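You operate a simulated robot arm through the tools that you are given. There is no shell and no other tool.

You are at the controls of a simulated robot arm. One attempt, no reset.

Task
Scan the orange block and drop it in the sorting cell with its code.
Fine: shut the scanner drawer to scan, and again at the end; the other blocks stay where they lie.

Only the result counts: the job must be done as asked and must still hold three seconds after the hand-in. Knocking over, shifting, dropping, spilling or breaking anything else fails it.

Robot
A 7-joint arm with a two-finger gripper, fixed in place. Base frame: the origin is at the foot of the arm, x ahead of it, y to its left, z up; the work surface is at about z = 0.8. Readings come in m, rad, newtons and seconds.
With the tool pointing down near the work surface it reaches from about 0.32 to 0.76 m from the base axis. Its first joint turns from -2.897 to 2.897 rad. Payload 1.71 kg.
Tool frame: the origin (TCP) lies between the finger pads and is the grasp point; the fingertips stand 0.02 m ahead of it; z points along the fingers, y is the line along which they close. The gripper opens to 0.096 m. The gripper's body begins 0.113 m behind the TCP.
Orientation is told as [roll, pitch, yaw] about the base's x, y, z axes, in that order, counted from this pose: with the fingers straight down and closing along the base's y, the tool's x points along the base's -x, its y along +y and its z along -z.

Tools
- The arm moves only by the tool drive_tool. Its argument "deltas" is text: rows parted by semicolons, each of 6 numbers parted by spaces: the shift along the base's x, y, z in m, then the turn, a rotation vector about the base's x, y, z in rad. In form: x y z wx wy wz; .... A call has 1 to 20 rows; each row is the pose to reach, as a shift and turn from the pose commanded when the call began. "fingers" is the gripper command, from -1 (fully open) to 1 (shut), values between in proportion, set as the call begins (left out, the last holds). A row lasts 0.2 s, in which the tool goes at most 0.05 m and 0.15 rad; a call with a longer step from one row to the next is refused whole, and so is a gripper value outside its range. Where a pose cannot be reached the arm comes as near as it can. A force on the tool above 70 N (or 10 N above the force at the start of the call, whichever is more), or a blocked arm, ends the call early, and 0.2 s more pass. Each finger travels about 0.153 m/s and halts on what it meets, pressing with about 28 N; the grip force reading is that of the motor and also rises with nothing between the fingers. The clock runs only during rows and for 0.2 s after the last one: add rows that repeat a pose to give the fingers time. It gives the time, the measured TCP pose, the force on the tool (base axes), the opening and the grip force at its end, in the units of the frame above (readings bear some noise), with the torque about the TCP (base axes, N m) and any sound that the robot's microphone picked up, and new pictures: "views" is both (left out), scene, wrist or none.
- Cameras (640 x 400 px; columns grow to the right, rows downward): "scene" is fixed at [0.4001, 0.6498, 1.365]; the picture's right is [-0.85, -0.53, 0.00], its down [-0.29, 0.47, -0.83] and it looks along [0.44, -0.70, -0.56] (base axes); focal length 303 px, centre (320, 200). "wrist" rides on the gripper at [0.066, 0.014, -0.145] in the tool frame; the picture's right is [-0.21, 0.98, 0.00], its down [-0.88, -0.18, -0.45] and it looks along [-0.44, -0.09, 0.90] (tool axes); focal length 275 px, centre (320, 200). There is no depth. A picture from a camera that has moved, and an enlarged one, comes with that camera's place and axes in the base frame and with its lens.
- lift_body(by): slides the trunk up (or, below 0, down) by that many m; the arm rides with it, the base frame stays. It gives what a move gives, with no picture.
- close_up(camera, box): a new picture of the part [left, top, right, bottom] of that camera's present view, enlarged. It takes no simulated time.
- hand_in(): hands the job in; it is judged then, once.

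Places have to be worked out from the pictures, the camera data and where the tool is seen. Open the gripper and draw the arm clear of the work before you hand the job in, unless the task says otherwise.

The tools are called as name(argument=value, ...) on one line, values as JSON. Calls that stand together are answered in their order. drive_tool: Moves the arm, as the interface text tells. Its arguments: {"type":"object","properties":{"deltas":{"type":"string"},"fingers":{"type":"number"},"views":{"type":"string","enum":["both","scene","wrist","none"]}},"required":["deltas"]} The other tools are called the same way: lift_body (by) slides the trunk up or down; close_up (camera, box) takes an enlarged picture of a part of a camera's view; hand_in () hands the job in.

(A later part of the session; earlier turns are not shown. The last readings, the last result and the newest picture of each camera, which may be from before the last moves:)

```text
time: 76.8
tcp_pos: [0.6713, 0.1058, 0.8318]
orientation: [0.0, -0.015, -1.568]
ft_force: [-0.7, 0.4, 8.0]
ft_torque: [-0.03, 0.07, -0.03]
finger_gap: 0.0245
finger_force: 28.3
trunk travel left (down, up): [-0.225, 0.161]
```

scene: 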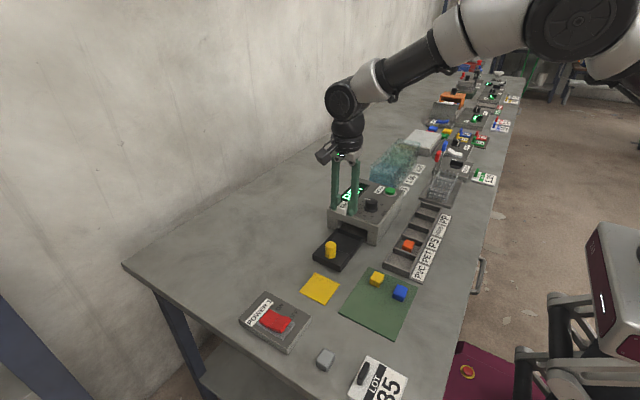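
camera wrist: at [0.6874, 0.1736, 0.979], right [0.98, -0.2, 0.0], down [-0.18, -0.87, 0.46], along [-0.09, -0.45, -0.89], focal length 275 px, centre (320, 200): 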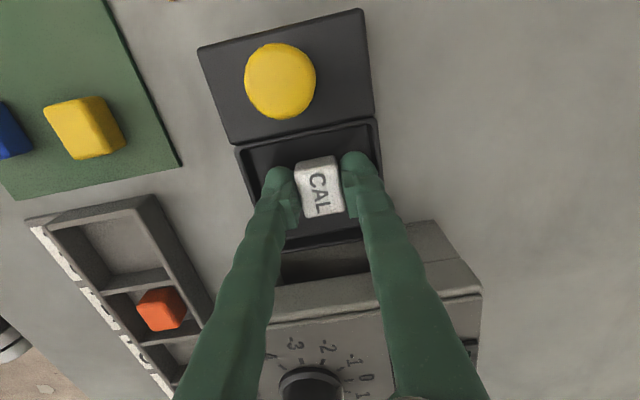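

Light contact (8 N) at z = 0.8318. I'll open to about 0.0345 m to release, then rise straight out.

drive_tool(deltas="0 0 0.001 0 0 0; 0 0 0.001 0 0 0; 0 0 0.001 0 0 0; 0 0 0.01 0 0 0; 0 0 0.03 0 0 0; 0 0 0.06 0 0 0; 0 0 0.09 0 0 0; 0 0 0.11 0 0 0; 0 0 0.11 0 0 0", fingers=0.28, views="both")

close_up(camera="wrist", box=[220, 50, 420, 195])

```text
time: 78.8
tcp_pos: [0.6708, 0.1049, 0.9419]
orientation: [-0.002, -0.016, -1.571]
ft_force: [-0.2, -0.1, -0.3]
ft_torque: [-0.01, 0.0, 0.04]
finger_gap: 0.0347
finger_force: 0.1
trunk travel left (down, up): [-0.225, 0.161]
camera wrist: at [0.685, 0.1736, 1.0862], right [0.98, -0.2, 0.0], down [-0.18, -0.87, 0.46], along [-0.09, -0.45, -0.89], focal length 275 px, centre (320, 200)
```

scene: 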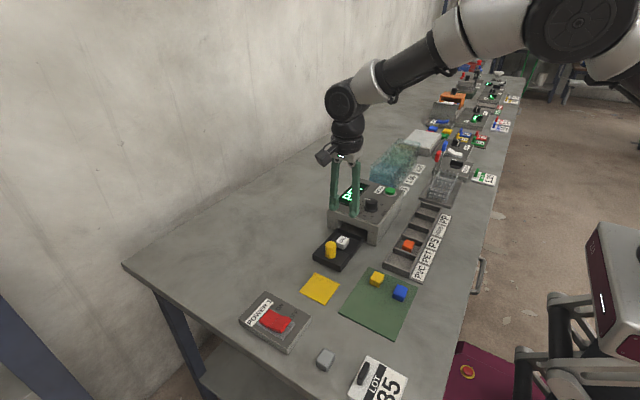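
wrist: 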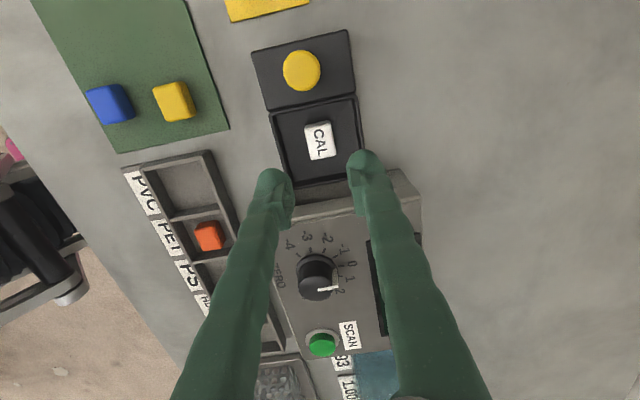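

```text
2.76 times, centred on (320, 122) of wrist
camera zoom: at [0.685, 0.1736, 1.0862], right [0.98, -0.2, 0.0], down [-0.18, -0.87, 0.46], along [-0.09, -0.45, -0.89], focal length 759 px, centre (320, 414)
```

zoom: 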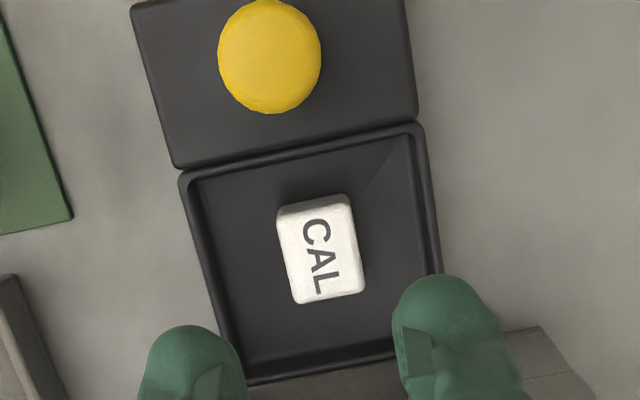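

CAL sits in the tray centre. I'll move to the knob at about (0.671, 0.169), open the fingers and descend around it.

drive_tool(deltas="-0.001 0.03 0 0 0 0; -0.001 0.064 0 0 0 0; -0.001 0.064 0 0 0 0; -0.001 0.064 -0.03 0 0 0; -0.001 0.064 -0.06 0 0 0; -0.001 0.064 -0.09 0 0 0; -0.001 0.064 -0.09 0 0 0", fingers=-0.1, views="wrist")

close_up(camera="wrist", box=[220, 100, 420, 260])

```text
time: 80.4
tcp_pos: [0.6695, 0.1692, 0.8499]
orientation: [-0.002, -0.015, -1.57]
ft_force: [0.2, 0.4, -0.9]
ft_torque: [0.0, 0.01, -0.01]
finger_gap: 0.0529
finger_force: 0.1
trunk travel left (down, up): [-0.225, 0.161]
camera wrist: at [0.685, 0.2376, 0.9936], right [0.98, -0.21, 0.0], down [-0.18, -0.87, 0.46], along [-0.09, -0.45, -0.89], focal length 275 px, centre (320, 200)
```

wrist: 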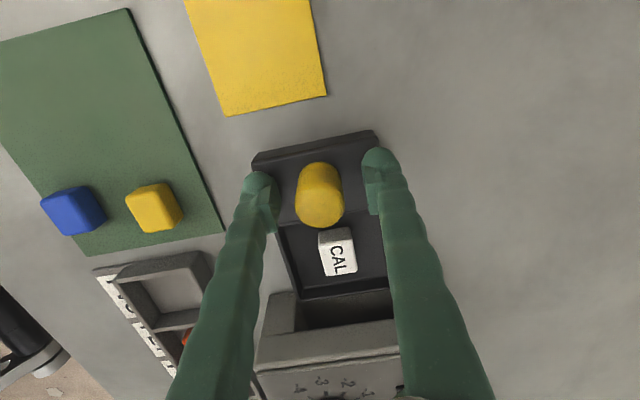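

```text
2.50 times, centred on (320, 180) of wrist
camera zoom: at [0.685, 0.2376, 0.9936], right [0.98, -0.21, 0.0], down [-0.18, -0.87, 0.46], along [-0.09, -0.45, -0.89], focal length 688 px, centre (320, 250)
```

zoom: 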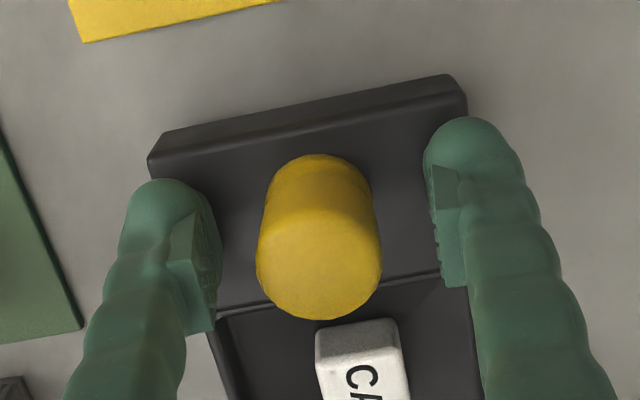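

The knob is centred. I'll close on it, then push the drawer shut (-0.093 m).

drive_tool(deltas="0 0 0 0 0 0; 0 0 0 0 0 0; 0 0 0 0 0 0; 0 0 0 0 0 0", fingers=1, views="none")

drive_tool(deltas="0 -0.003 0 0 0 0; 0 -0.01 0 0 0 0; 0 -0.02 0 0 0 0; 0 -0.03 0 0 0 0; 0 -0.04 0 0 0 0; 0 -0.05 0 0 0 0; 0 -0.06 0 0 0 0; 0 -0.07 0 0 0 0; 0 -0.08 0 0 0 0; 0 -0.087 0 0 0 0; 0 -0.093 0 0 0 0; 0 -0.097 0 0 0 0; 0 -0.097 0 0 0 0", views="both")

close_up(camera="scene", box=[300, 170, 428, 280])

```text
time: 81.4
tcp_pos: [0.6693, 0.1687, 0.8497]
orientation: [-0.002, -0.015, -1.568]
ft_force: [-4.2, 0.1, 2.9]
ft_torque: [0.02, 0.07, -0.02]
finger_gap: 0.0269
finger_force: 35.0
trunk travel left (down, up): [-0.225, 0.161]
```

```text
time: 84.2
tcp_pos: [0.6714, 0.0764, 0.8505]
orientation: [-0.003, -0.011, -1.568]
ft_force: [-5.2, 26.3, -22.1]
ft_torque: [0.41, 0.03, -0.06]
finger_gap: 0.0267
finger_force: 34.8
trunk travel left (down, up): [-0.225, 0.161]
camera wrist: at [0.6846, 0.1451, 0.9951], right [0.98, -0.2, 0.0], down [-0.18, -0.87, 0.46], along [-0.09, -0.45, -0.89], focal length 275 px, centre (320, 200)
```

scene: 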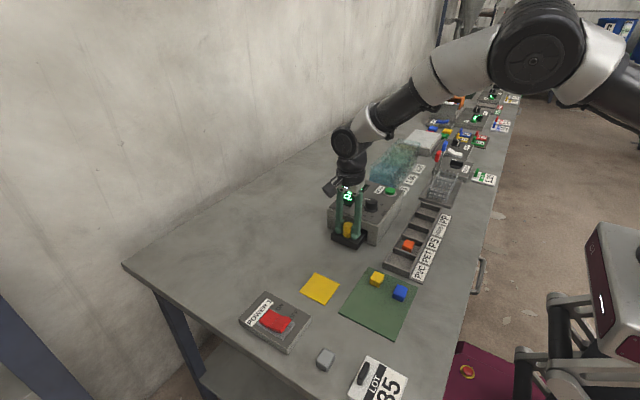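
wrist: 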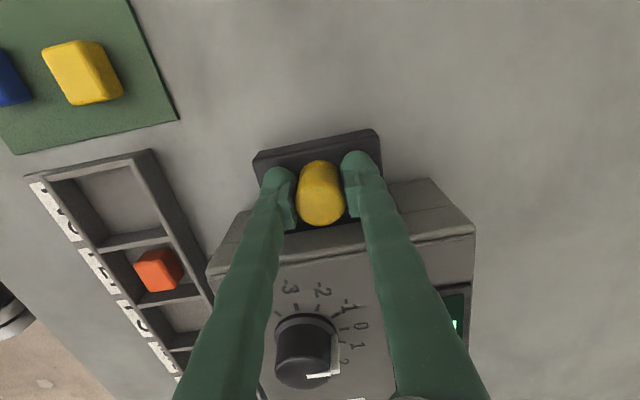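

```text
3.64 times, centred on (364, 225) of scene
camera zoom: at [0.4001, 0.6498, 1.365], right [-0.85, -0.53, 0.0], down [-0.29, 0.47, -0.83], along [0.44, -0.7, -0.56], focal length 1101 px, centre (160, 109)
```

zoom: 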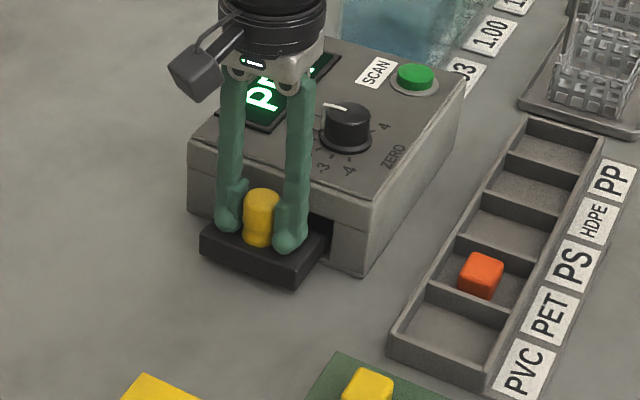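

The drawer is shut (26 N reaction at y of about 0.076). I'll release, rise, then go over to SCAN.

drive_tool(deltas="0 0.004 0 0 0 0; 0 0.004 0 0 0 0; 0 0.004 0 0 0 0; 0 0.004 0.03 0 0 0; 0 0.004 0.07 0 0 0; 0 0.004 0.11 0 0 0; 0 0.004 0.11 0 0 0", fingers=-0.1, views="scene")

close_up(camera="scene", box=[300, 170, 428, 280])

```text
time: 85.8
tcp_pos: [0.6721, 0.0758, 0.9627]
orientation: [-0.002, -0.015, -1.569]
ft_force: [0.7, 0.0, -0.1]
ft_torque: [-0.04, -0.02, 0.02]
finger_gap: 0.0528
finger_force: 0.0
trunk travel left (down, up): [-0.225, 0.161]
```

scene: 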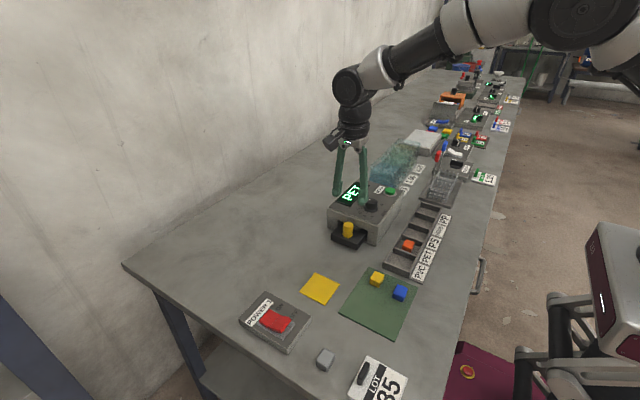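

```text
3.64 times, centred on (364, 225) of scene
camera zoom: at [0.4001, 0.6498, 1.365], right [-0.85, -0.53, 0.0], down [-0.29, 0.47, -0.83], along [0.44, -0.7, -0.56], focal length 1101 px, centre (160, 109)
```

zoom: 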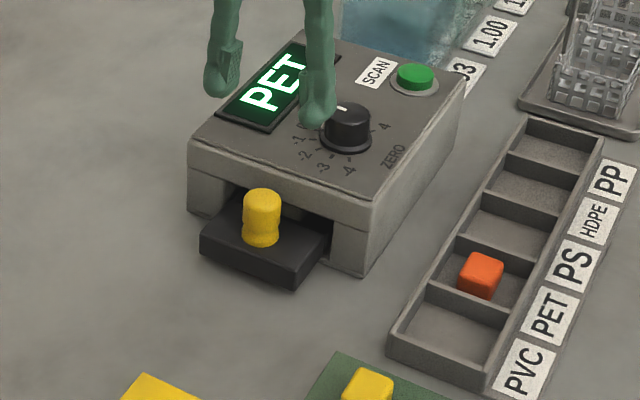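

The drawer front is in the same shut position as before. I'll close the fingers, move over SCAN at (0.6295, -0.1125) and press as before.

drive_tool(deltas="-0.008 -0.038 0 0 0 0; -0.017 -0.077 0 0 0 0; -0.026 -0.116 0 0 0 0; -0.035 -0.155 0 0 0 0; -0.0425 -0.188 0 0 0 0; -0.0425 -0.188 0 0 0 0; -0.0425 -0.188 -0.02 0 0 0; -0.0425 -0.188 -0.02 0 0 0", fingers=1, views="wrist")

close_up(camera="wrist", box=[220, 60, 420, 260])

```text
time: 87.6
tcp_pos: [0.6257, -0.1119, 0.9415]
orientation: [-0.003, -0.015, -1.568]
ft_force: [0.4, -0.2, 0.2]
ft_torque: [0.01, -0.01, -0.01]
finger_gap: 0.0
finger_force: 27.9
trunk travel left (down, up): [-0.225, 0.161]
camera wrist: at [0.6403, -0.0442, 1.0865], right [0.98, -0.21, 0.0], down [-0.18, -0.87, 0.46], along [-0.09, -0.45, -0.89], focal length 275 px, centre (320, 200)
```

wrist: 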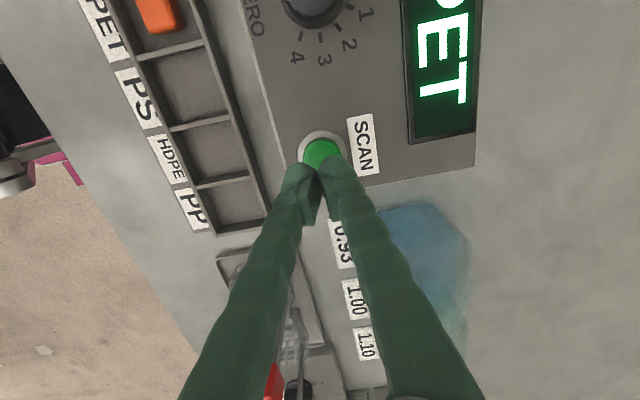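

```text
2.00 times, centred on (320, 160) of wrist
camera zoom: at [0.6403, -0.0442, 1.0865], right [0.98, -0.21, 0.0], down [-0.18, -0.87, 0.46], along [-0.09, -0.45, -0.89], focal length 551 px, centre (320, 280)
```

zoom: 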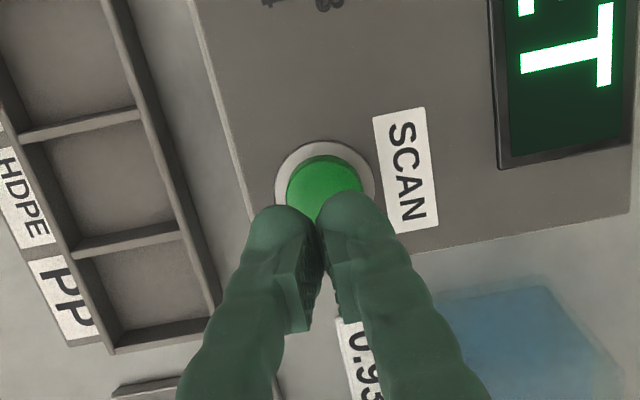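

I'm about 3 mm short in x. I'll correct that and press down as before.

drive_tool(deltas="0.003 0 -0.015 0 0 0; 0.003 0 -0.03 0 0 0; 0.003 0 -0.038 0 0 0; 0.003 0 -0.043 0 0 0; 0.003 0 -0.046 0 0 0", views="none")

drive_tool(deltas="0 0 0.02 0 0 0; 0 0 0.05 0 0 0; 0 0 0.08 0 0 0; 0 0 0.08 0 0 0; 0 0 0.08 0 0 0; 0 0 0.08 0 0 0; 0 0 0.08 0 0 0; 0 0 0.08 0 0 0; 0 0 0.08 0 0 0; 0 0 0.08 0 0 0; 0 0 0.08 0 0 0; 0 0 0.08 0 0 0; 0 0 0.08 0 0 0; 0 0 0.08 0 0 0; 0 0 0.08 0 0 0; 0 0 0.08 0 0 0; 0 0 0.08 0 0 0; 0 0 0.08 0 0 0; 0 0 0.08 0 0 0; 0 0 0.08 0 0 0", views="scene")

close_up(camera="scene", box=[320, 170, 384, 210])

```text
time: 88.8
tcp_pos: [0.63, -0.1119, 0.9016]
orientation: [0.009, -0.017, -1.569]
ft_force: [-4.4, 1.7, 48.4]
ft_torque: [0.12, 0.12, 0.04]
finger_gap: 0.0059
finger_force: 29.6
trunk travel left (down, up): [-0.225, 0.161]
heard: click
```

```text
time: 93.0
tcp_pos: [0.6306, -0.1127, 0.9744]
orientation: [-0.001, -0.014, -1.568]
ft_force: [0.3, -0.6, 0.9]
ft_torque: [0.01, 0.01, -0.03]
finger_gap: 0.0
finger_force: 29.9
trunk travel left (down, up): [-0.225, 0.161]
```

scene: 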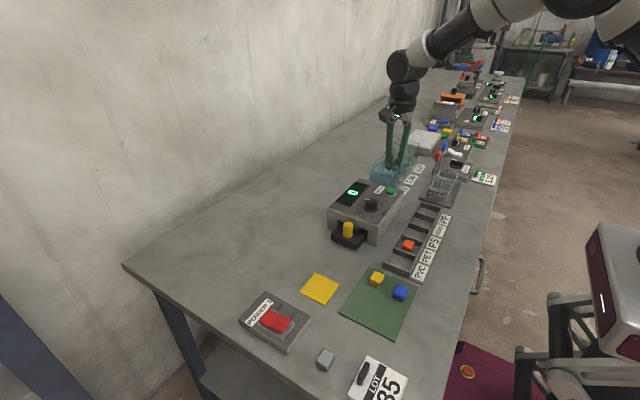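

```text
10.00 times, centred on (352, 190) of scene
camera zoom: at [0.4001, 0.6498, 1.365], right [-0.85, -0.53, 0.0], down [-0.29, 0.47, -0.83], along [0.44, -0.7, -0.56], focal length 3029 px, centre (0, 300)
```

zoom: 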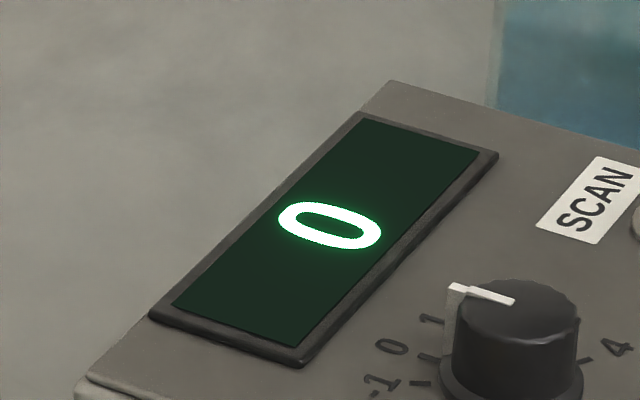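

CAL reads "0", so the scanner is properly zeroed and "PET" is true. Now I must put CAL back exactly: return to the knob, open the drawer and fetch it.

drive_tool(deltas="0.009 0.04 0 0 0 0; 0.018 0.08 0 0 0 0; 0.027 0.12 0 0 0 0; 0.034 0.16 0 0 0 0; 0.0395 0.191 0 0 0 0; 0.0395 0.191 0 0 0 0; 0.0395 0.191 -0.03 0 0 0; 0.0395 0.191 -0.03 0 0 0", fingers=-0.1, views="wrist")

close_up(camera="wrist", box=[240, 80, 400, 220])

```text
time: 94.8
tcp_pos: [0.6688, 0.0807, 0.9458]
orientation: [-0.003, -0.015, -1.571]
ft_force: [-0.9, 0.9, 0.6]
ft_torque: [-0.03, 0.01, 0.04]
finger_gap: 0.0527
finger_force: 0.0
trunk travel left (down, up): [-0.225, 0.161]
camera wrist: at [0.6841, 0.1481, 1.0899], right [0.98, -0.21, 0.0], down [-0.18, -0.87, 0.46], along [-0.09, -0.45, -0.89], focal length 275 px, centre (320, 200)
```

wrist: 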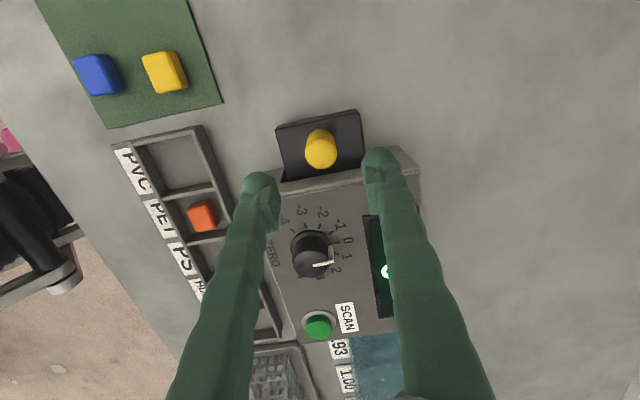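

```text
2.86 times, centred on (320, 150) of wrist
camera zoom: at [0.6841, 0.1481, 1.0899], right [0.98, -0.21, 0.0], down [-0.18, -0.87, 0.46], along [-0.09, -0.45, -0.89], focal length 786 px, centre (320, 343)
```

zoom: 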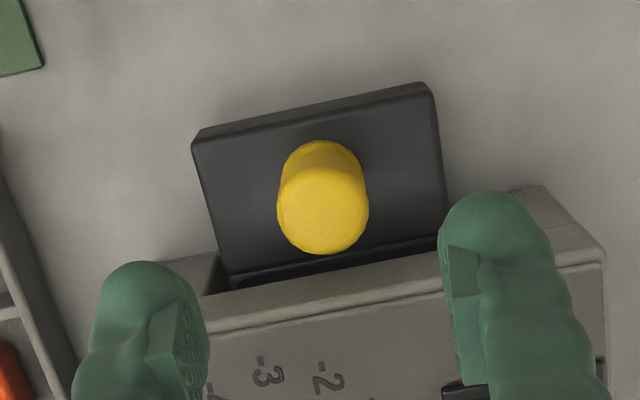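

I'm well placed over the knob. I'll make a small trim and descend around it.

drive_tool(deltas="-0.001 -0.002 -0.02 0 0 0; -0.001 -0.002 -0.05 0 0 0; -0.001 -0.002 -0.08 0 0 0; -0.001 -0.002 -0.0935 0 0 0; -0.001 -0.002 -0.0935 0 0 0", views="wrist")

close_up(camera="wrist", box=[220, 100, 420, 260])

```text
time: 96.0
tcp_pos: [0.6671, 0.0766, 0.8524]
orientation: [-0.001, -0.016, -1.57]
ft_force: [0.3, -1.2, -0.4]
ft_torque: [0.02, 0.02, -0.02]
finger_gap: 0.053
finger_force: 0.1
trunk travel left (down, up): [-0.225, 0.161]
camera wrist: at [0.6816, 0.1449, 0.9972], right [0.98, -0.2, 0.0], down [-0.18, -0.87, 0.46], along [-0.09, -0.45, -0.89], focal length 275 px, centre (320, 200)
```

wrist: 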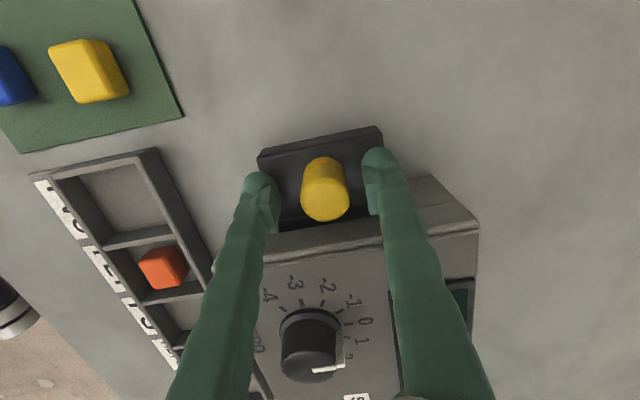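

```text
2.50 times, centred on (320, 180) of wrist
camera zoom: at [0.6816, 0.1449, 0.9972], right [0.98, -0.2, 0.0], down [-0.18, -0.87, 0.46], along [-0.09, -0.45, -0.89], focal length 688 px, centre (320, 250)
```

zoom: 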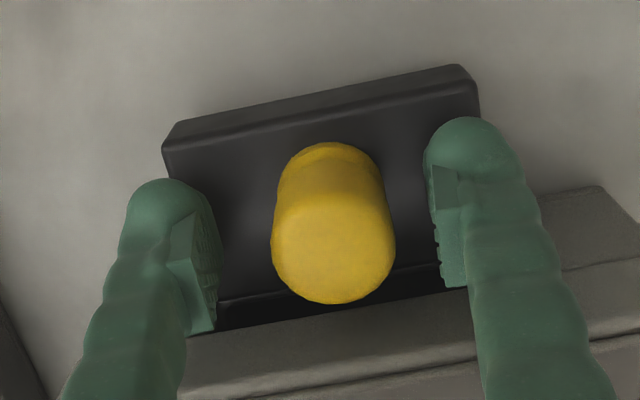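

The knob is about 2 mm to the +x side of the finger midpoint. I'll trim +2 mm and close.

drive_tool(deltas="0.002 0.001 0 0 0 0; 0.002 0.001 0 0 0 0; 0.002 0.001 0 0 0 0; 0.002 0.001 0 0 0 0; 0.002 0.001 0 0 0 0", fingers=1, views="none")

drive_tool(deltas="0 0.004 0 0 0 0; 0 0.012 0 0 0 0; 0 0.022 0 0 0 0; 0 0.032 0 0 0 0; 0 0.042 0 0 0 0; 0 0.052 0 0 0 0; 0 0.062 0 0 0 0; 0 0.072 0 0 0 0; 0 0.082 0 0 0 0; 0 0.089 0 0 0 0; 0 0.0925 0 0 0 0; 0 0.0925 0 0 0 0", views="both")

```text
time: 97.2
tcp_pos: [0.6702, 0.0775, 0.8532]
orientation: [-0.001, -0.016, -1.567]
ft_force: [2.8, -1.3, 0.5]
ft_torque: [-0.01, -0.02, -0.01]
finger_gap: 0.0265
finger_force: 34.9
trunk travel left (down, up): [-0.225, 0.161]
```

```text
time: 99.8
tcp_pos: [0.6704, 0.1711, 0.8529]
orientation: [0.0, -0.016, -1.571]
ft_force: [0.4, -0.1, 19.7]
ft_torque: [-0.02, 0.03, -0.02]
finger_gap: 0.027
finger_force: 34.8
trunk travel left (down, up): [-0.225, 0.161]
camera wrist: at [0.6842, 0.2386, 0.9973], right [0.98, -0.21, 0.0], down [-0.18, -0.87, 0.46], along [-0.09, -0.45, -0.89], focal length 275 px, centre (320, 200)
```

scene: 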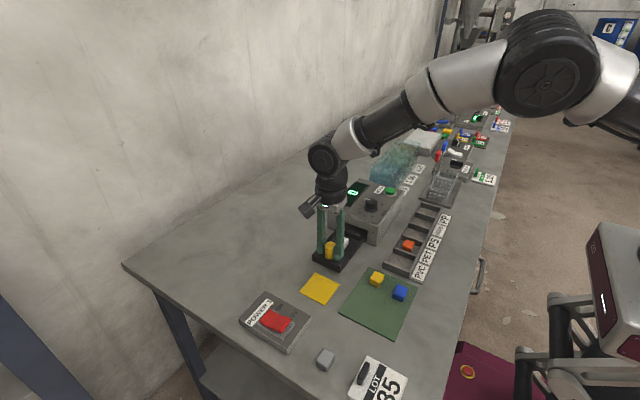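
wrist: 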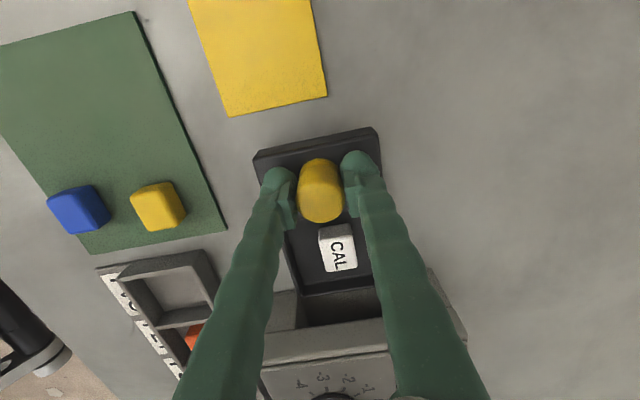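

The drawer is open with CAL inside. I'll release the knob, rise and move above CAL.

drive_tool(deltas="0 0 0 0 0 0; 0 0 0 0 0 0; 0 0 0 0 0 0; 0 0 0.03 0 0 0; 0 0 0.06 0 0 0; 0 0 0.09 0 0 0; 0 -0.033 0.09 0 0 0; 0 -0.066 0.09 0 0 0; 0 -0.066 0.09 0 0 0; 0 -0.066 0.09 0 0 0", fingers=-0.1, views="wrist")

close_up(camera="wrist", box=[220, 50, 420, 195])

```text
time: 102.0
tcp_pos: [0.6708, 0.1055, 0.9423]
orientation: [-0.001, -0.017, -1.569]
ft_force: [0.1, 0.6, 1.2]
ft_torque: [0.0, -0.02, 0.0]
finger_gap: 0.0527
finger_force: 0.0
trunk travel left (down, up): [-0.225, 0.161]
camera wrist: at [0.6859, 0.1737, 1.0867], right [0.98, -0.2, 0.0], down [-0.18, -0.87, 0.46], along [-0.09, -0.45, -0.89], focal length 275 px, centre (320, 200)
```

wrist: 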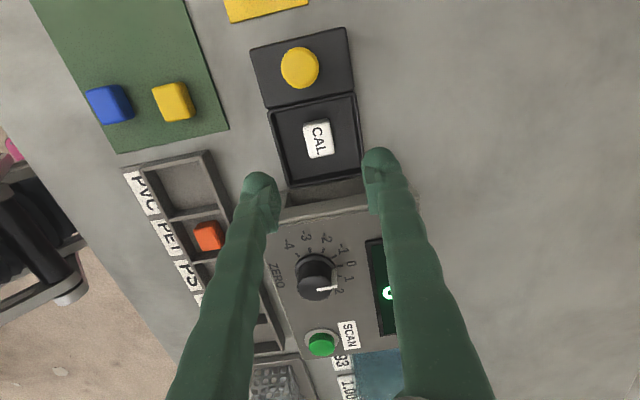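

```text
2.76 times, centred on (320, 122) of wrist
camera zoom: at [0.6859, 0.1737, 1.0867], right [0.98, -0.2, 0.0], down [-0.18, -0.87, 0.46], along [-0.09, -0.45, -0.89], focal length 759 px, centre (320, 414)
```

zoom: 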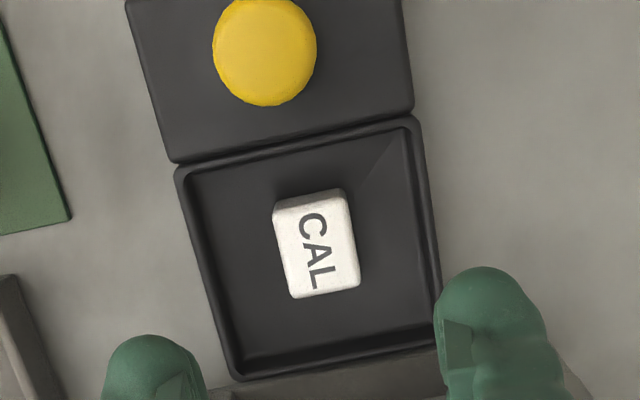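

CAL lies almost exactly as I left it, offset about (-1.4 mm, +1.8 mm) relative to the tool. I'll trim that, narrow the gap to 0.0345 m and descend.

drive_tool(deltas="-0.0014 0.0018 -0.02 0 0 0; -0.0014 0.0018 -0.05 0 0 0; -0.0014 0.0018 -0.08 0 0 0; -0.0014 0.0018 -0.095 0 0 0; -0.0014 0.0018 -0.102 0 0 0; -0.0014 0.0018 -0.106 0 0 0; -0.0014 0.0018 -0.106 0 0 0", fingers=0.28, views="wrist")

close_up(camera="wrist", box=[220, 100, 420, 225])

```text
time: 103.6
tcp_pos: [0.67, 0.1074, 0.8356]
orientation: [-0.001, -0.016, -1.569]
ft_force: [-1.4, 0.2, 0.7]
ft_torque: [0.02, 0.02, 0.0]
finger_gap: 0.0346
finger_force: 0.0
trunk travel left (down, up): [-0.225, 0.161]
camera wrist: at [0.6838, 0.1747, 0.9799], right [0.98, -0.2, 0.0], down [-0.18, -0.87, 0.46], along [-0.09, -0.45, -0.89], focal length 275 px, centre (320, 200)
```

wrist: 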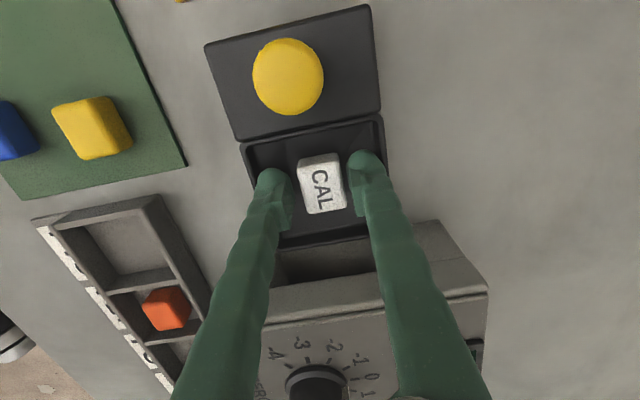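

```text
3.20 times, centred on (320, 162) of wrist
camera zoom: at [0.6838, 0.1747, 0.9799], right [0.98, -0.2, 0.0], down [-0.18, -0.87, 0.46], along [-0.09, -0.45, -0.89], focal length 881 px, centre (320, 320)
```

zoom: 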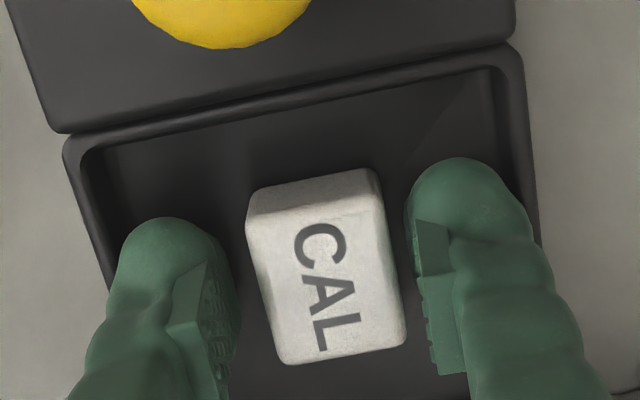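

The rows match my reference grip, with the block about 1.5 mm to the right. I'll trim +1.5 mm, descend the last 4 mm and close.

drive_tool(deltas="0.0015 0 -0.001 0 0 0; 0.0015 0 -0.003 0 0 0; 0.0015 0 -0.0038 0 0 0; 0.0015 0 -0.0038 0 0 0", views="none")

drive_tool(deltas="0 0 0 0 0 0; 0 0 0 0 0 0; 0 0 0 0 0 0; 0 0 0 0 0 0", fingers=1, views="wrist")

close_up(camera="wrist", box=[220, 100, 420, 225])

```text
time: 104.6
tcp_pos: [0.6704, 0.1069, 0.8318]
orientation: [-0.003, -0.015, -1.57]
ft_force: [-0.9, 0.4, 0.1]
ft_torque: [0.02, 0.0, 0.0]
finger_gap: 0.0348
finger_force: 0.1
trunk travel left (down, up): [-0.225, 0.161]
```

```text
time: 105.6
tcp_pos: [0.6706, 0.1055, 0.832]
orientation: [-0.003, -0.015, -1.568]
ft_force: [0.3, -0.5, 1.2]
ft_torque: [0.01, 0.0, 0.0]
finger_gap: 0.0243
finger_force: 27.7
trunk travel left (down, up): [-0.225, 0.161]
camera wrist: at [0.6852, 0.1743, 0.9762], right [0.98, -0.2, 0.0], down [-0.18, -0.87, 0.46], along [-0.09, -0.45, -0.89], focal length 275 px, centre (320, 200)
```

wrist: 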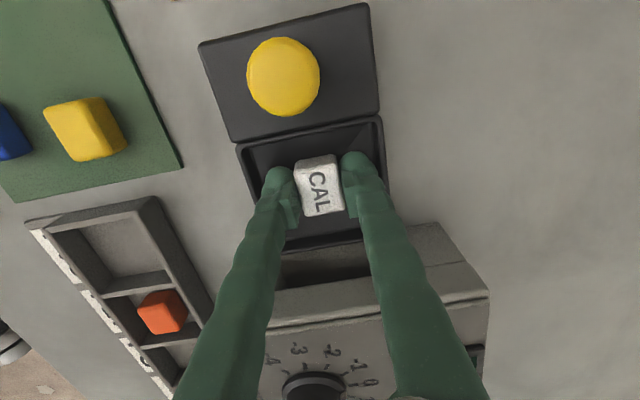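

```text
3.20 times, centred on (320, 162) of wrist
camera zoom: at [0.6852, 0.1743, 0.9762], right [0.98, -0.2, 0.0], down [-0.18, -0.87, 0.46], along [-0.09, -0.45, -0.89], focal length 881 px, centre (320, 320)
```

zoom: 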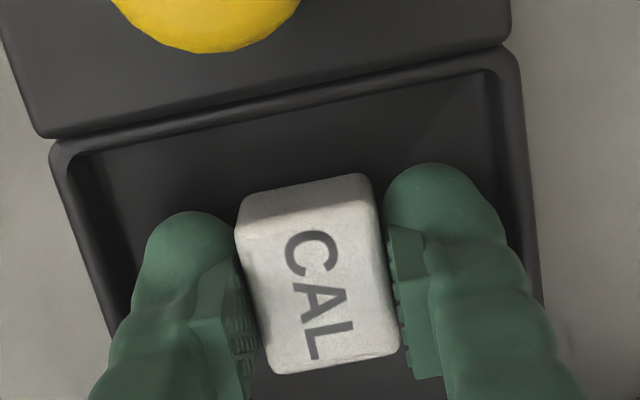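

The grip matches the reference to about 1 mm. I'll lift slowly and carry CAL back above its pad, a displacement of (-0.021, +0.145).

drive_tool(deltas="0 0 0.003 0 0 0; 0 0 0.008 0 0 0; 0 0 0.016 0 0 0; 0 0 0.03 0 0 0; 0 0 0.045 0 0 0; 0 0 0.06 0 0 0; 0 0 0.08 0 0 0; 0 0 0.1 0 0 0; 0 0 0.11 0 0 0; -0.002 0.015 0.11 0 0 0; -0.007 0.045 0.11 0 0 0; -0.012 0.08 0.11 0 0 0; -0.017 0.115 0.11 0 0 0; -0.0211 0.14 0.11 0 0 0; -0.0211 0.1447 0.11 0 0 0; -0.0211 0.1447 0.11 0 0 0; -0.0211 0.1447 0.09 0 0 0; -0.0211 0.1447 0.06 0 0 0; -0.0211 0.1447 0.03 0 0 0; -0.0211 0.1447 0.03 0 0 0", views="both")

close_up(camera="wrist", box=[220, 100, 420, 225])

```text
time: 109.8
tcp_pos: [0.6499, 0.2519, 0.8612]
orientation: [-0.001, -0.016, -1.569]
ft_force: [0.5, -0.3, -0.3]
ft_torque: [0.0, -0.01, 0.03]
finger_gap: 0.0245
finger_force: 28.4
trunk travel left (down, up): [-0.225, 0.161]
camera wrist: at [0.6647, 0.3191, 1.0051], right [0.98, -0.2, 0.0], down [-0.18, -0.87, 0.46], along [-0.09, -0.45, -0.89], focal length 275 px, centre (320, 200)
```

scene: 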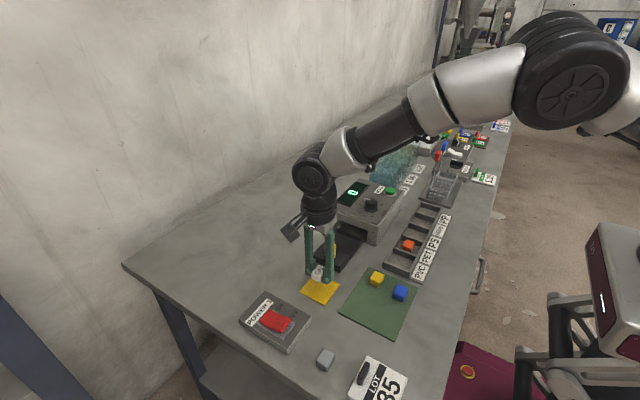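
wrist: 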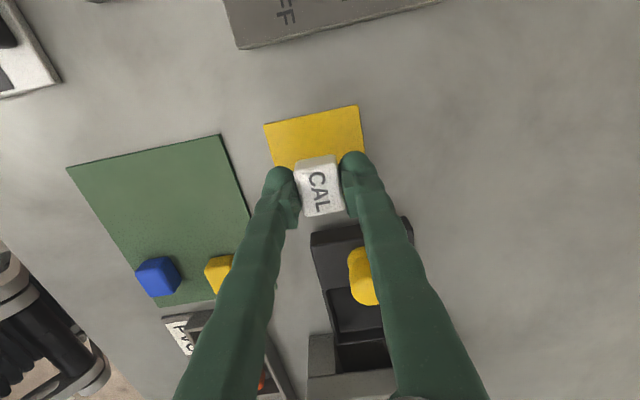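

```text
3.20 times, centred on (320, 162) of wrist
camera zoom: at [0.6647, 0.3191, 1.0051], right [0.98, -0.2, 0.0], down [-0.18, -0.87, 0.46], along [-0.09, -0.45, -0.89], focal length 881 px, centre (320, 320)
```

zoom: 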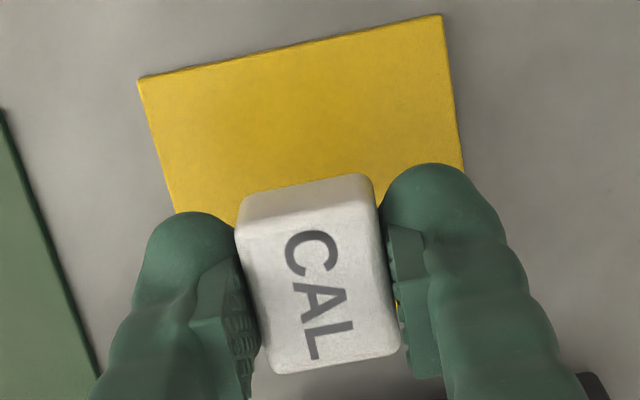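

The pad corners match my earlier reference view closely. I'll descend to just above the pad and compare with the reference before releasing.

drive_tool(deltas="0 0 -0.01 0 0 0; 0 0 -0.022 0 0 0; 0 0 -0.031 0 0 0; 0 0 -0.036 0 0 0; 0 0 -0.036 0 0 0", views="wrist")

close_up(camera="wrist", box=[220, 100, 420, 225])

```text
time: 111.0
tcp_pos: [0.651, 0.2515, 0.826]
orientation: [-0.002, -0.015, -1.569]
ft_force: [0.6, 0.0, -0.5]
ft_torque: [-0.04, 0.0, -0.03]
finger_gap: 0.024
finger_force: 28.3
trunk travel left (down, up): [-0.225, 0.161]
camera wrist: at [0.6649, 0.3187, 0.9701], right [0.98, -0.2, 0.0], down [-0.18, -0.87, 0.46], along [-0.09, -0.45, -0.89], focal length 275 px, centre (320, 200)
```

wrist: 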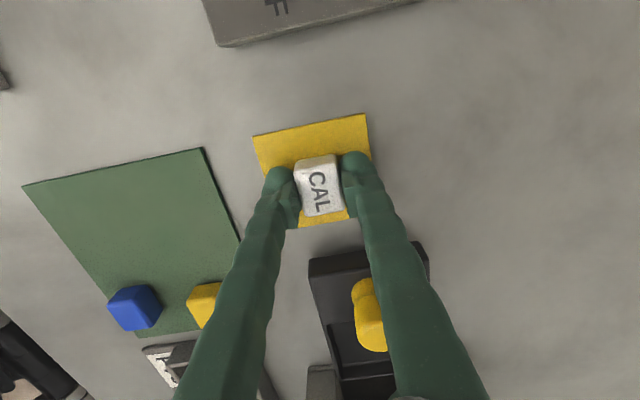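

```text
3.20 times, centred on (320, 162) of wrist
camera zoom: at [0.6649, 0.3187, 0.9701], right [0.98, -0.2, 0.0], down [-0.18, -0.87, 0.46], along [-0.09, -0.45, -0.89], focal length 881 px, centre (320, 320)
```

zoom: 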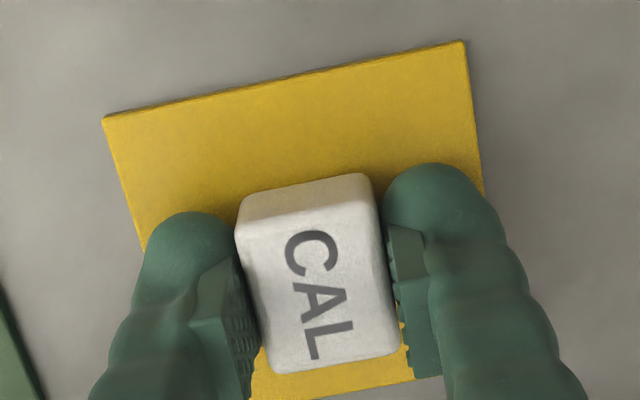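

CAL matches its original spot within about 1 mm. I'll lower the last 1.5 mm and release, opening to about 0.045 m.

drive_tool(deltas="-0.0006 0 -0.001 0 0 0; -0.0006 0 -0.0018 0 0 0; -0.0006 0 -0.0018 0 0 0", views="none")

drive_tool(deltas="0 0 0 0 0 0; 0 0 0 0 0 0; 0 0 0 0 0 0", fingers=0.05, views="wrist")

close_up(camera="wrist", box=[220, 100, 420, 225])

```text
time: 111.8
tcp_pos: [0.6483, 0.252, 0.8244]
orientation: [-0.001, -0.015, -1.571]
ft_force: [-0.5, -0.1, 0.0]
ft_torque: [0.04, -0.01, -0.02]
finger_gap: 0.0245
finger_force: 28.3
trunk travel left (down, up): [-0.225, 0.161]
```

```text
time: 112.6
tcp_pos: [0.6502, 0.2503, 0.8251]
orientation: [-0.003, -0.015, -1.568]
ft_force: [-0.7, 0.4, -0.3]
ft_torque: [-0.03, 0.01, 0.03]
finger_gap: 0.0457
finger_force: 0.1
trunk travel left (down, up): [-0.225, 0.161]
camera wrist: at [0.6641, 0.3189, 0.9682], right [0.98, -0.2, 0.0], down [-0.18, -0.87, 0.46], along [-0.09, -0.45, -0.89], focal length 275 px, centre (320, 200)
```

wrist: 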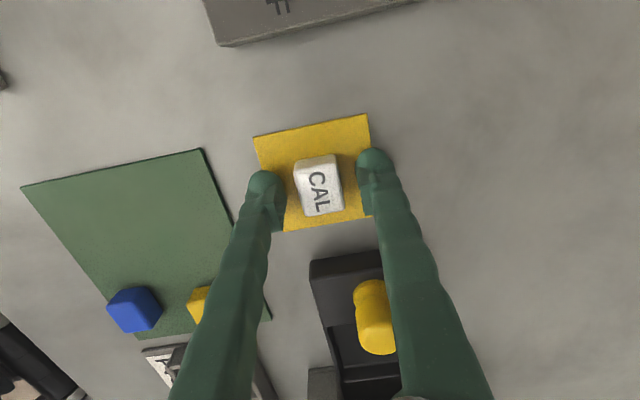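

```text
3.20 times, centred on (320, 162) of wrist
camera zoom: at [0.6641, 0.3189, 0.9682], right [0.98, -0.2, 0.0], down [-0.18, -0.87, 0.46], along [-0.09, -0.45, -0.89], focal length 881 px, centre (320, 320)
```

zoom: 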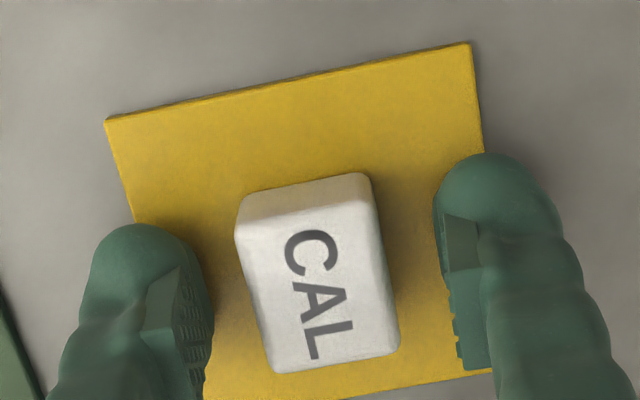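

CAL is back within about 0.5 mm of its original spot and orientation. I'll rise, go back to the knob and come down around it to shut the drawer.

drive_tool(deltas="0 0 0.02 0 0 0; 0 0 0.05 0 0 0; 0 0 0.09 0 0 0; 0 0 0.12 0 0 0; 0.01 -0.04 0.12 0 0 0; 0.0216 -0.0805 0.12 0 0 0; 0.0216 -0.0805 0.12 0 0 0; 0.0216 -0.0805 0.12 0 0 0; 0.0216 -0.0805 0.09 0 0 0; 0.0216 -0.0805 0.06 0 0 0; 0.0216 -0.0805 0.0276 0 0 0; 0.0216 -0.0805 0.0276 0 0 0", fingers=-0.1, views="both")

close_up(camera="wrist", box=[220, 100, 420, 260])

close_up(camera="scene", box=[290, 180, 450, 310])

```text
time: 115.2
tcp_pos: [0.673, 0.1706, 0.8496]
orientation: [-0.001, -0.015, -1.568]
ft_force: [0.5, 0.2, -0.5]
ft_torque: [-0.02, -0.03, 0.0]
finger_gap: 0.0529
finger_force: 0.0
trunk travel left (down, up): [-0.225, 0.161]
camera wrist: at [0.6872, 0.2389, 0.9948], right [0.98, -0.2, 0.0], down [-0.18, -0.87, 0.46], along [-0.09, -0.45, -0.89], focal length 275 px, centre (320, 200)
```

scene: 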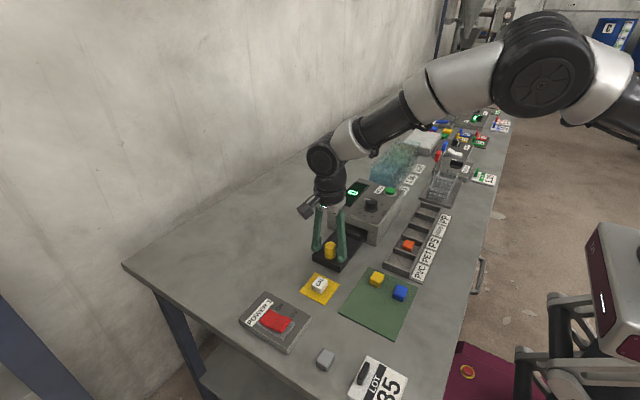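
wrist: 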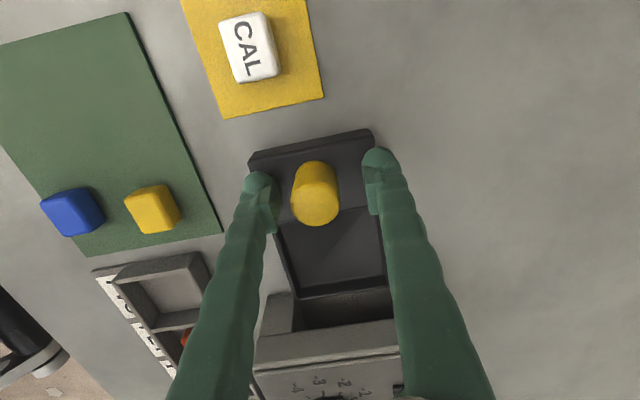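

```text
2.50 times, centred on (320, 180) of wrist
camera zoom: at [0.6872, 0.2389, 0.9948], right [0.98, -0.2, 0.0], down [-0.18, -0.87, 0.46], along [-0.09, -0.45, -0.89], focal length 688 px, centre (320, 250)
```

zoom: 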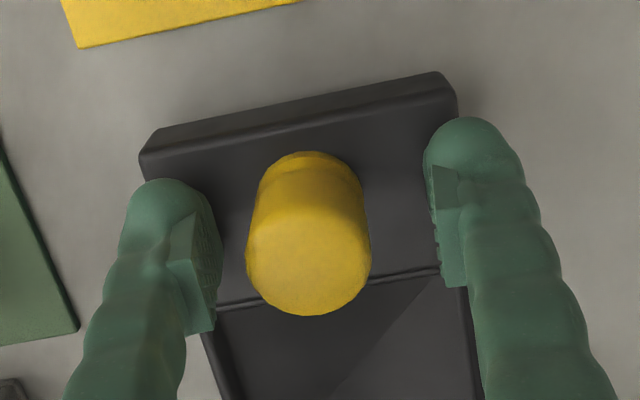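

```text
3.08 times, centred on (370, 245) of scene
camera zoom: at [0.4001, 0.6498, 1.365], right [-0.85, -0.53, 0.0], down [-0.29, 0.47, -0.83], along [0.44, -0.7, -0.56], focal length 932 px, centre (166, 62)
```

zoom: 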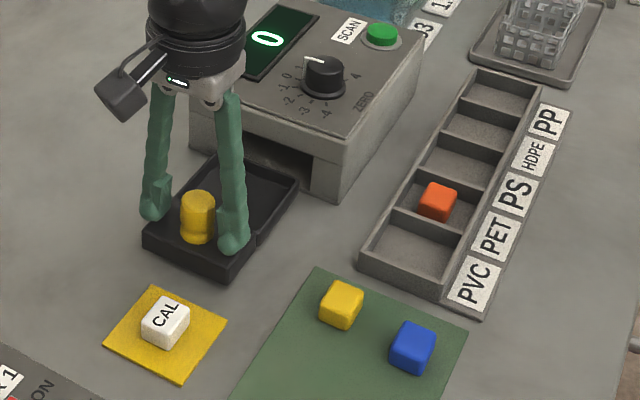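

CAL, yellow and blue are all in place. The knob is about 3 mm toward -x from the midpoint, so I'll trim, grip it, and push the drawer shut.

drive_tool(deltas="-0.003 0 0 0 0 0; -0.003 0 0 0 0 0", views="none")

drive_tool(deltas="0 0 0 0 0 0; 0 0 0 0 0 0; 0 0 0 0 0 0; 0 0 0 0 0 0", fingers=1, views="none")

drive_tool(deltas="0 -0.003 0 0 0 0; 0 -0.01 0 0 0 0; 0 -0.02 0 0 0 0; 0 -0.03 0 0 0 0; 0 -0.04 0 0 0 0; 0 -0.05 0 0 0 0; 0 -0.06 0 0 0 0; 0 -0.07 0 0 0 0; 0 -0.08 0 0 0 0; 0 -0.087 0 0 0 0; 0 -0.093 0 0 0 0; 0 -0.098 0 0 0 0; 0 -0.098 0 0 0 0", views="both")

close_up(camera="scene", box=[300, 170, 428, 280])

```text
time: 115.8
tcp_pos: [0.6691, 0.1707, 0.8516]
orientation: [0.0, -0.017, -1.57]
ft_force: [-0.9, 0.1, -1.1]
ft_torque: [0.02, 0.0, 0.0]
finger_gap: 0.0528
finger_force: 0.1
trunk travel left (down, up): [-0.225, 0.161]
```

```text
time: 116.8
tcp_pos: [0.6702, 0.1701, 0.8515]
orientation: [-0.001, -0.015, -1.569]
ft_force: [4.5, 0.9, 0.7]
ft_torque: [0.01, -0.06, 0.02]
finger_gap: 0.0268
finger_force: 34.9
trunk travel left (down, up): [-0.225, 0.161]
```

```text
time: 119.6
tcp_pos: [0.6702, 0.0759, 0.8509]
orientation: [0.001, -0.012, -1.568]
ft_force: [24.5, 15.5, 4.2]
ft_torque: [0.47, -0.29, 0.09]
finger_gap: 0.0269
finger_force: 34.4
trunk travel left (down, up): [-0.225, 0.161]
camera wrist: at [0.6836, 0.1444, 0.9959], right [0.98, -0.2, 0.0], down [-0.18, -0.87, 0.46], along [-0.09, -0.45, -0.89], focal length 275 px, centre (320, 200)
```

scene: 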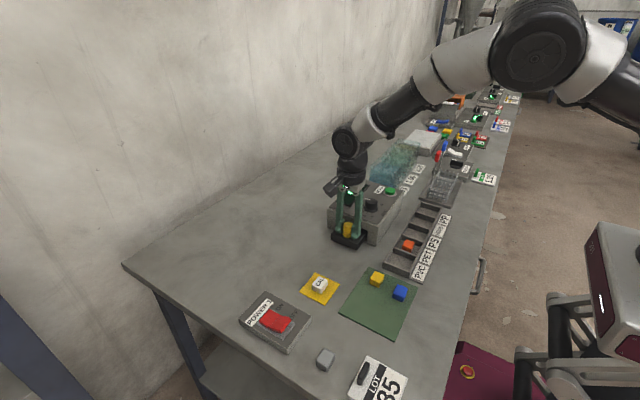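
wrist: 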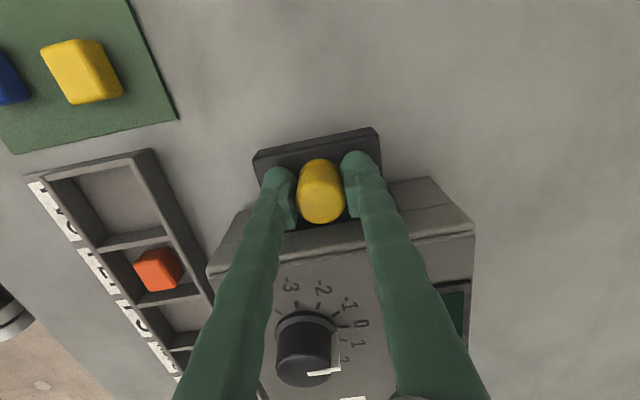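

```text
3.64 times, centred on (364, 225) of scene
camera zoom: at [0.4001, 0.6498, 1.365], right [-0.85, -0.53, 0.0], down [-0.29, 0.47, -0.83], along [0.44, -0.7, -0.56], focal length 1101 px, centre (160, 109)
```

zoom: 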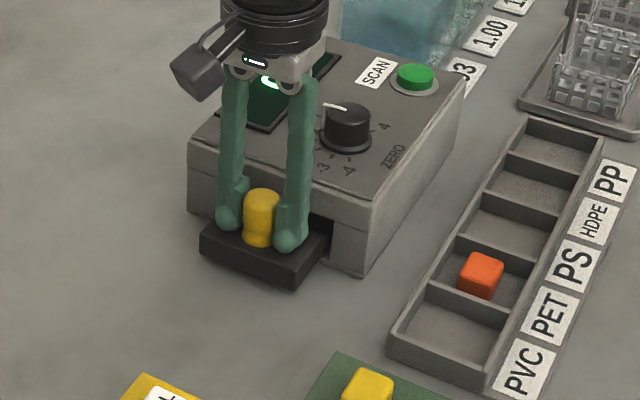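

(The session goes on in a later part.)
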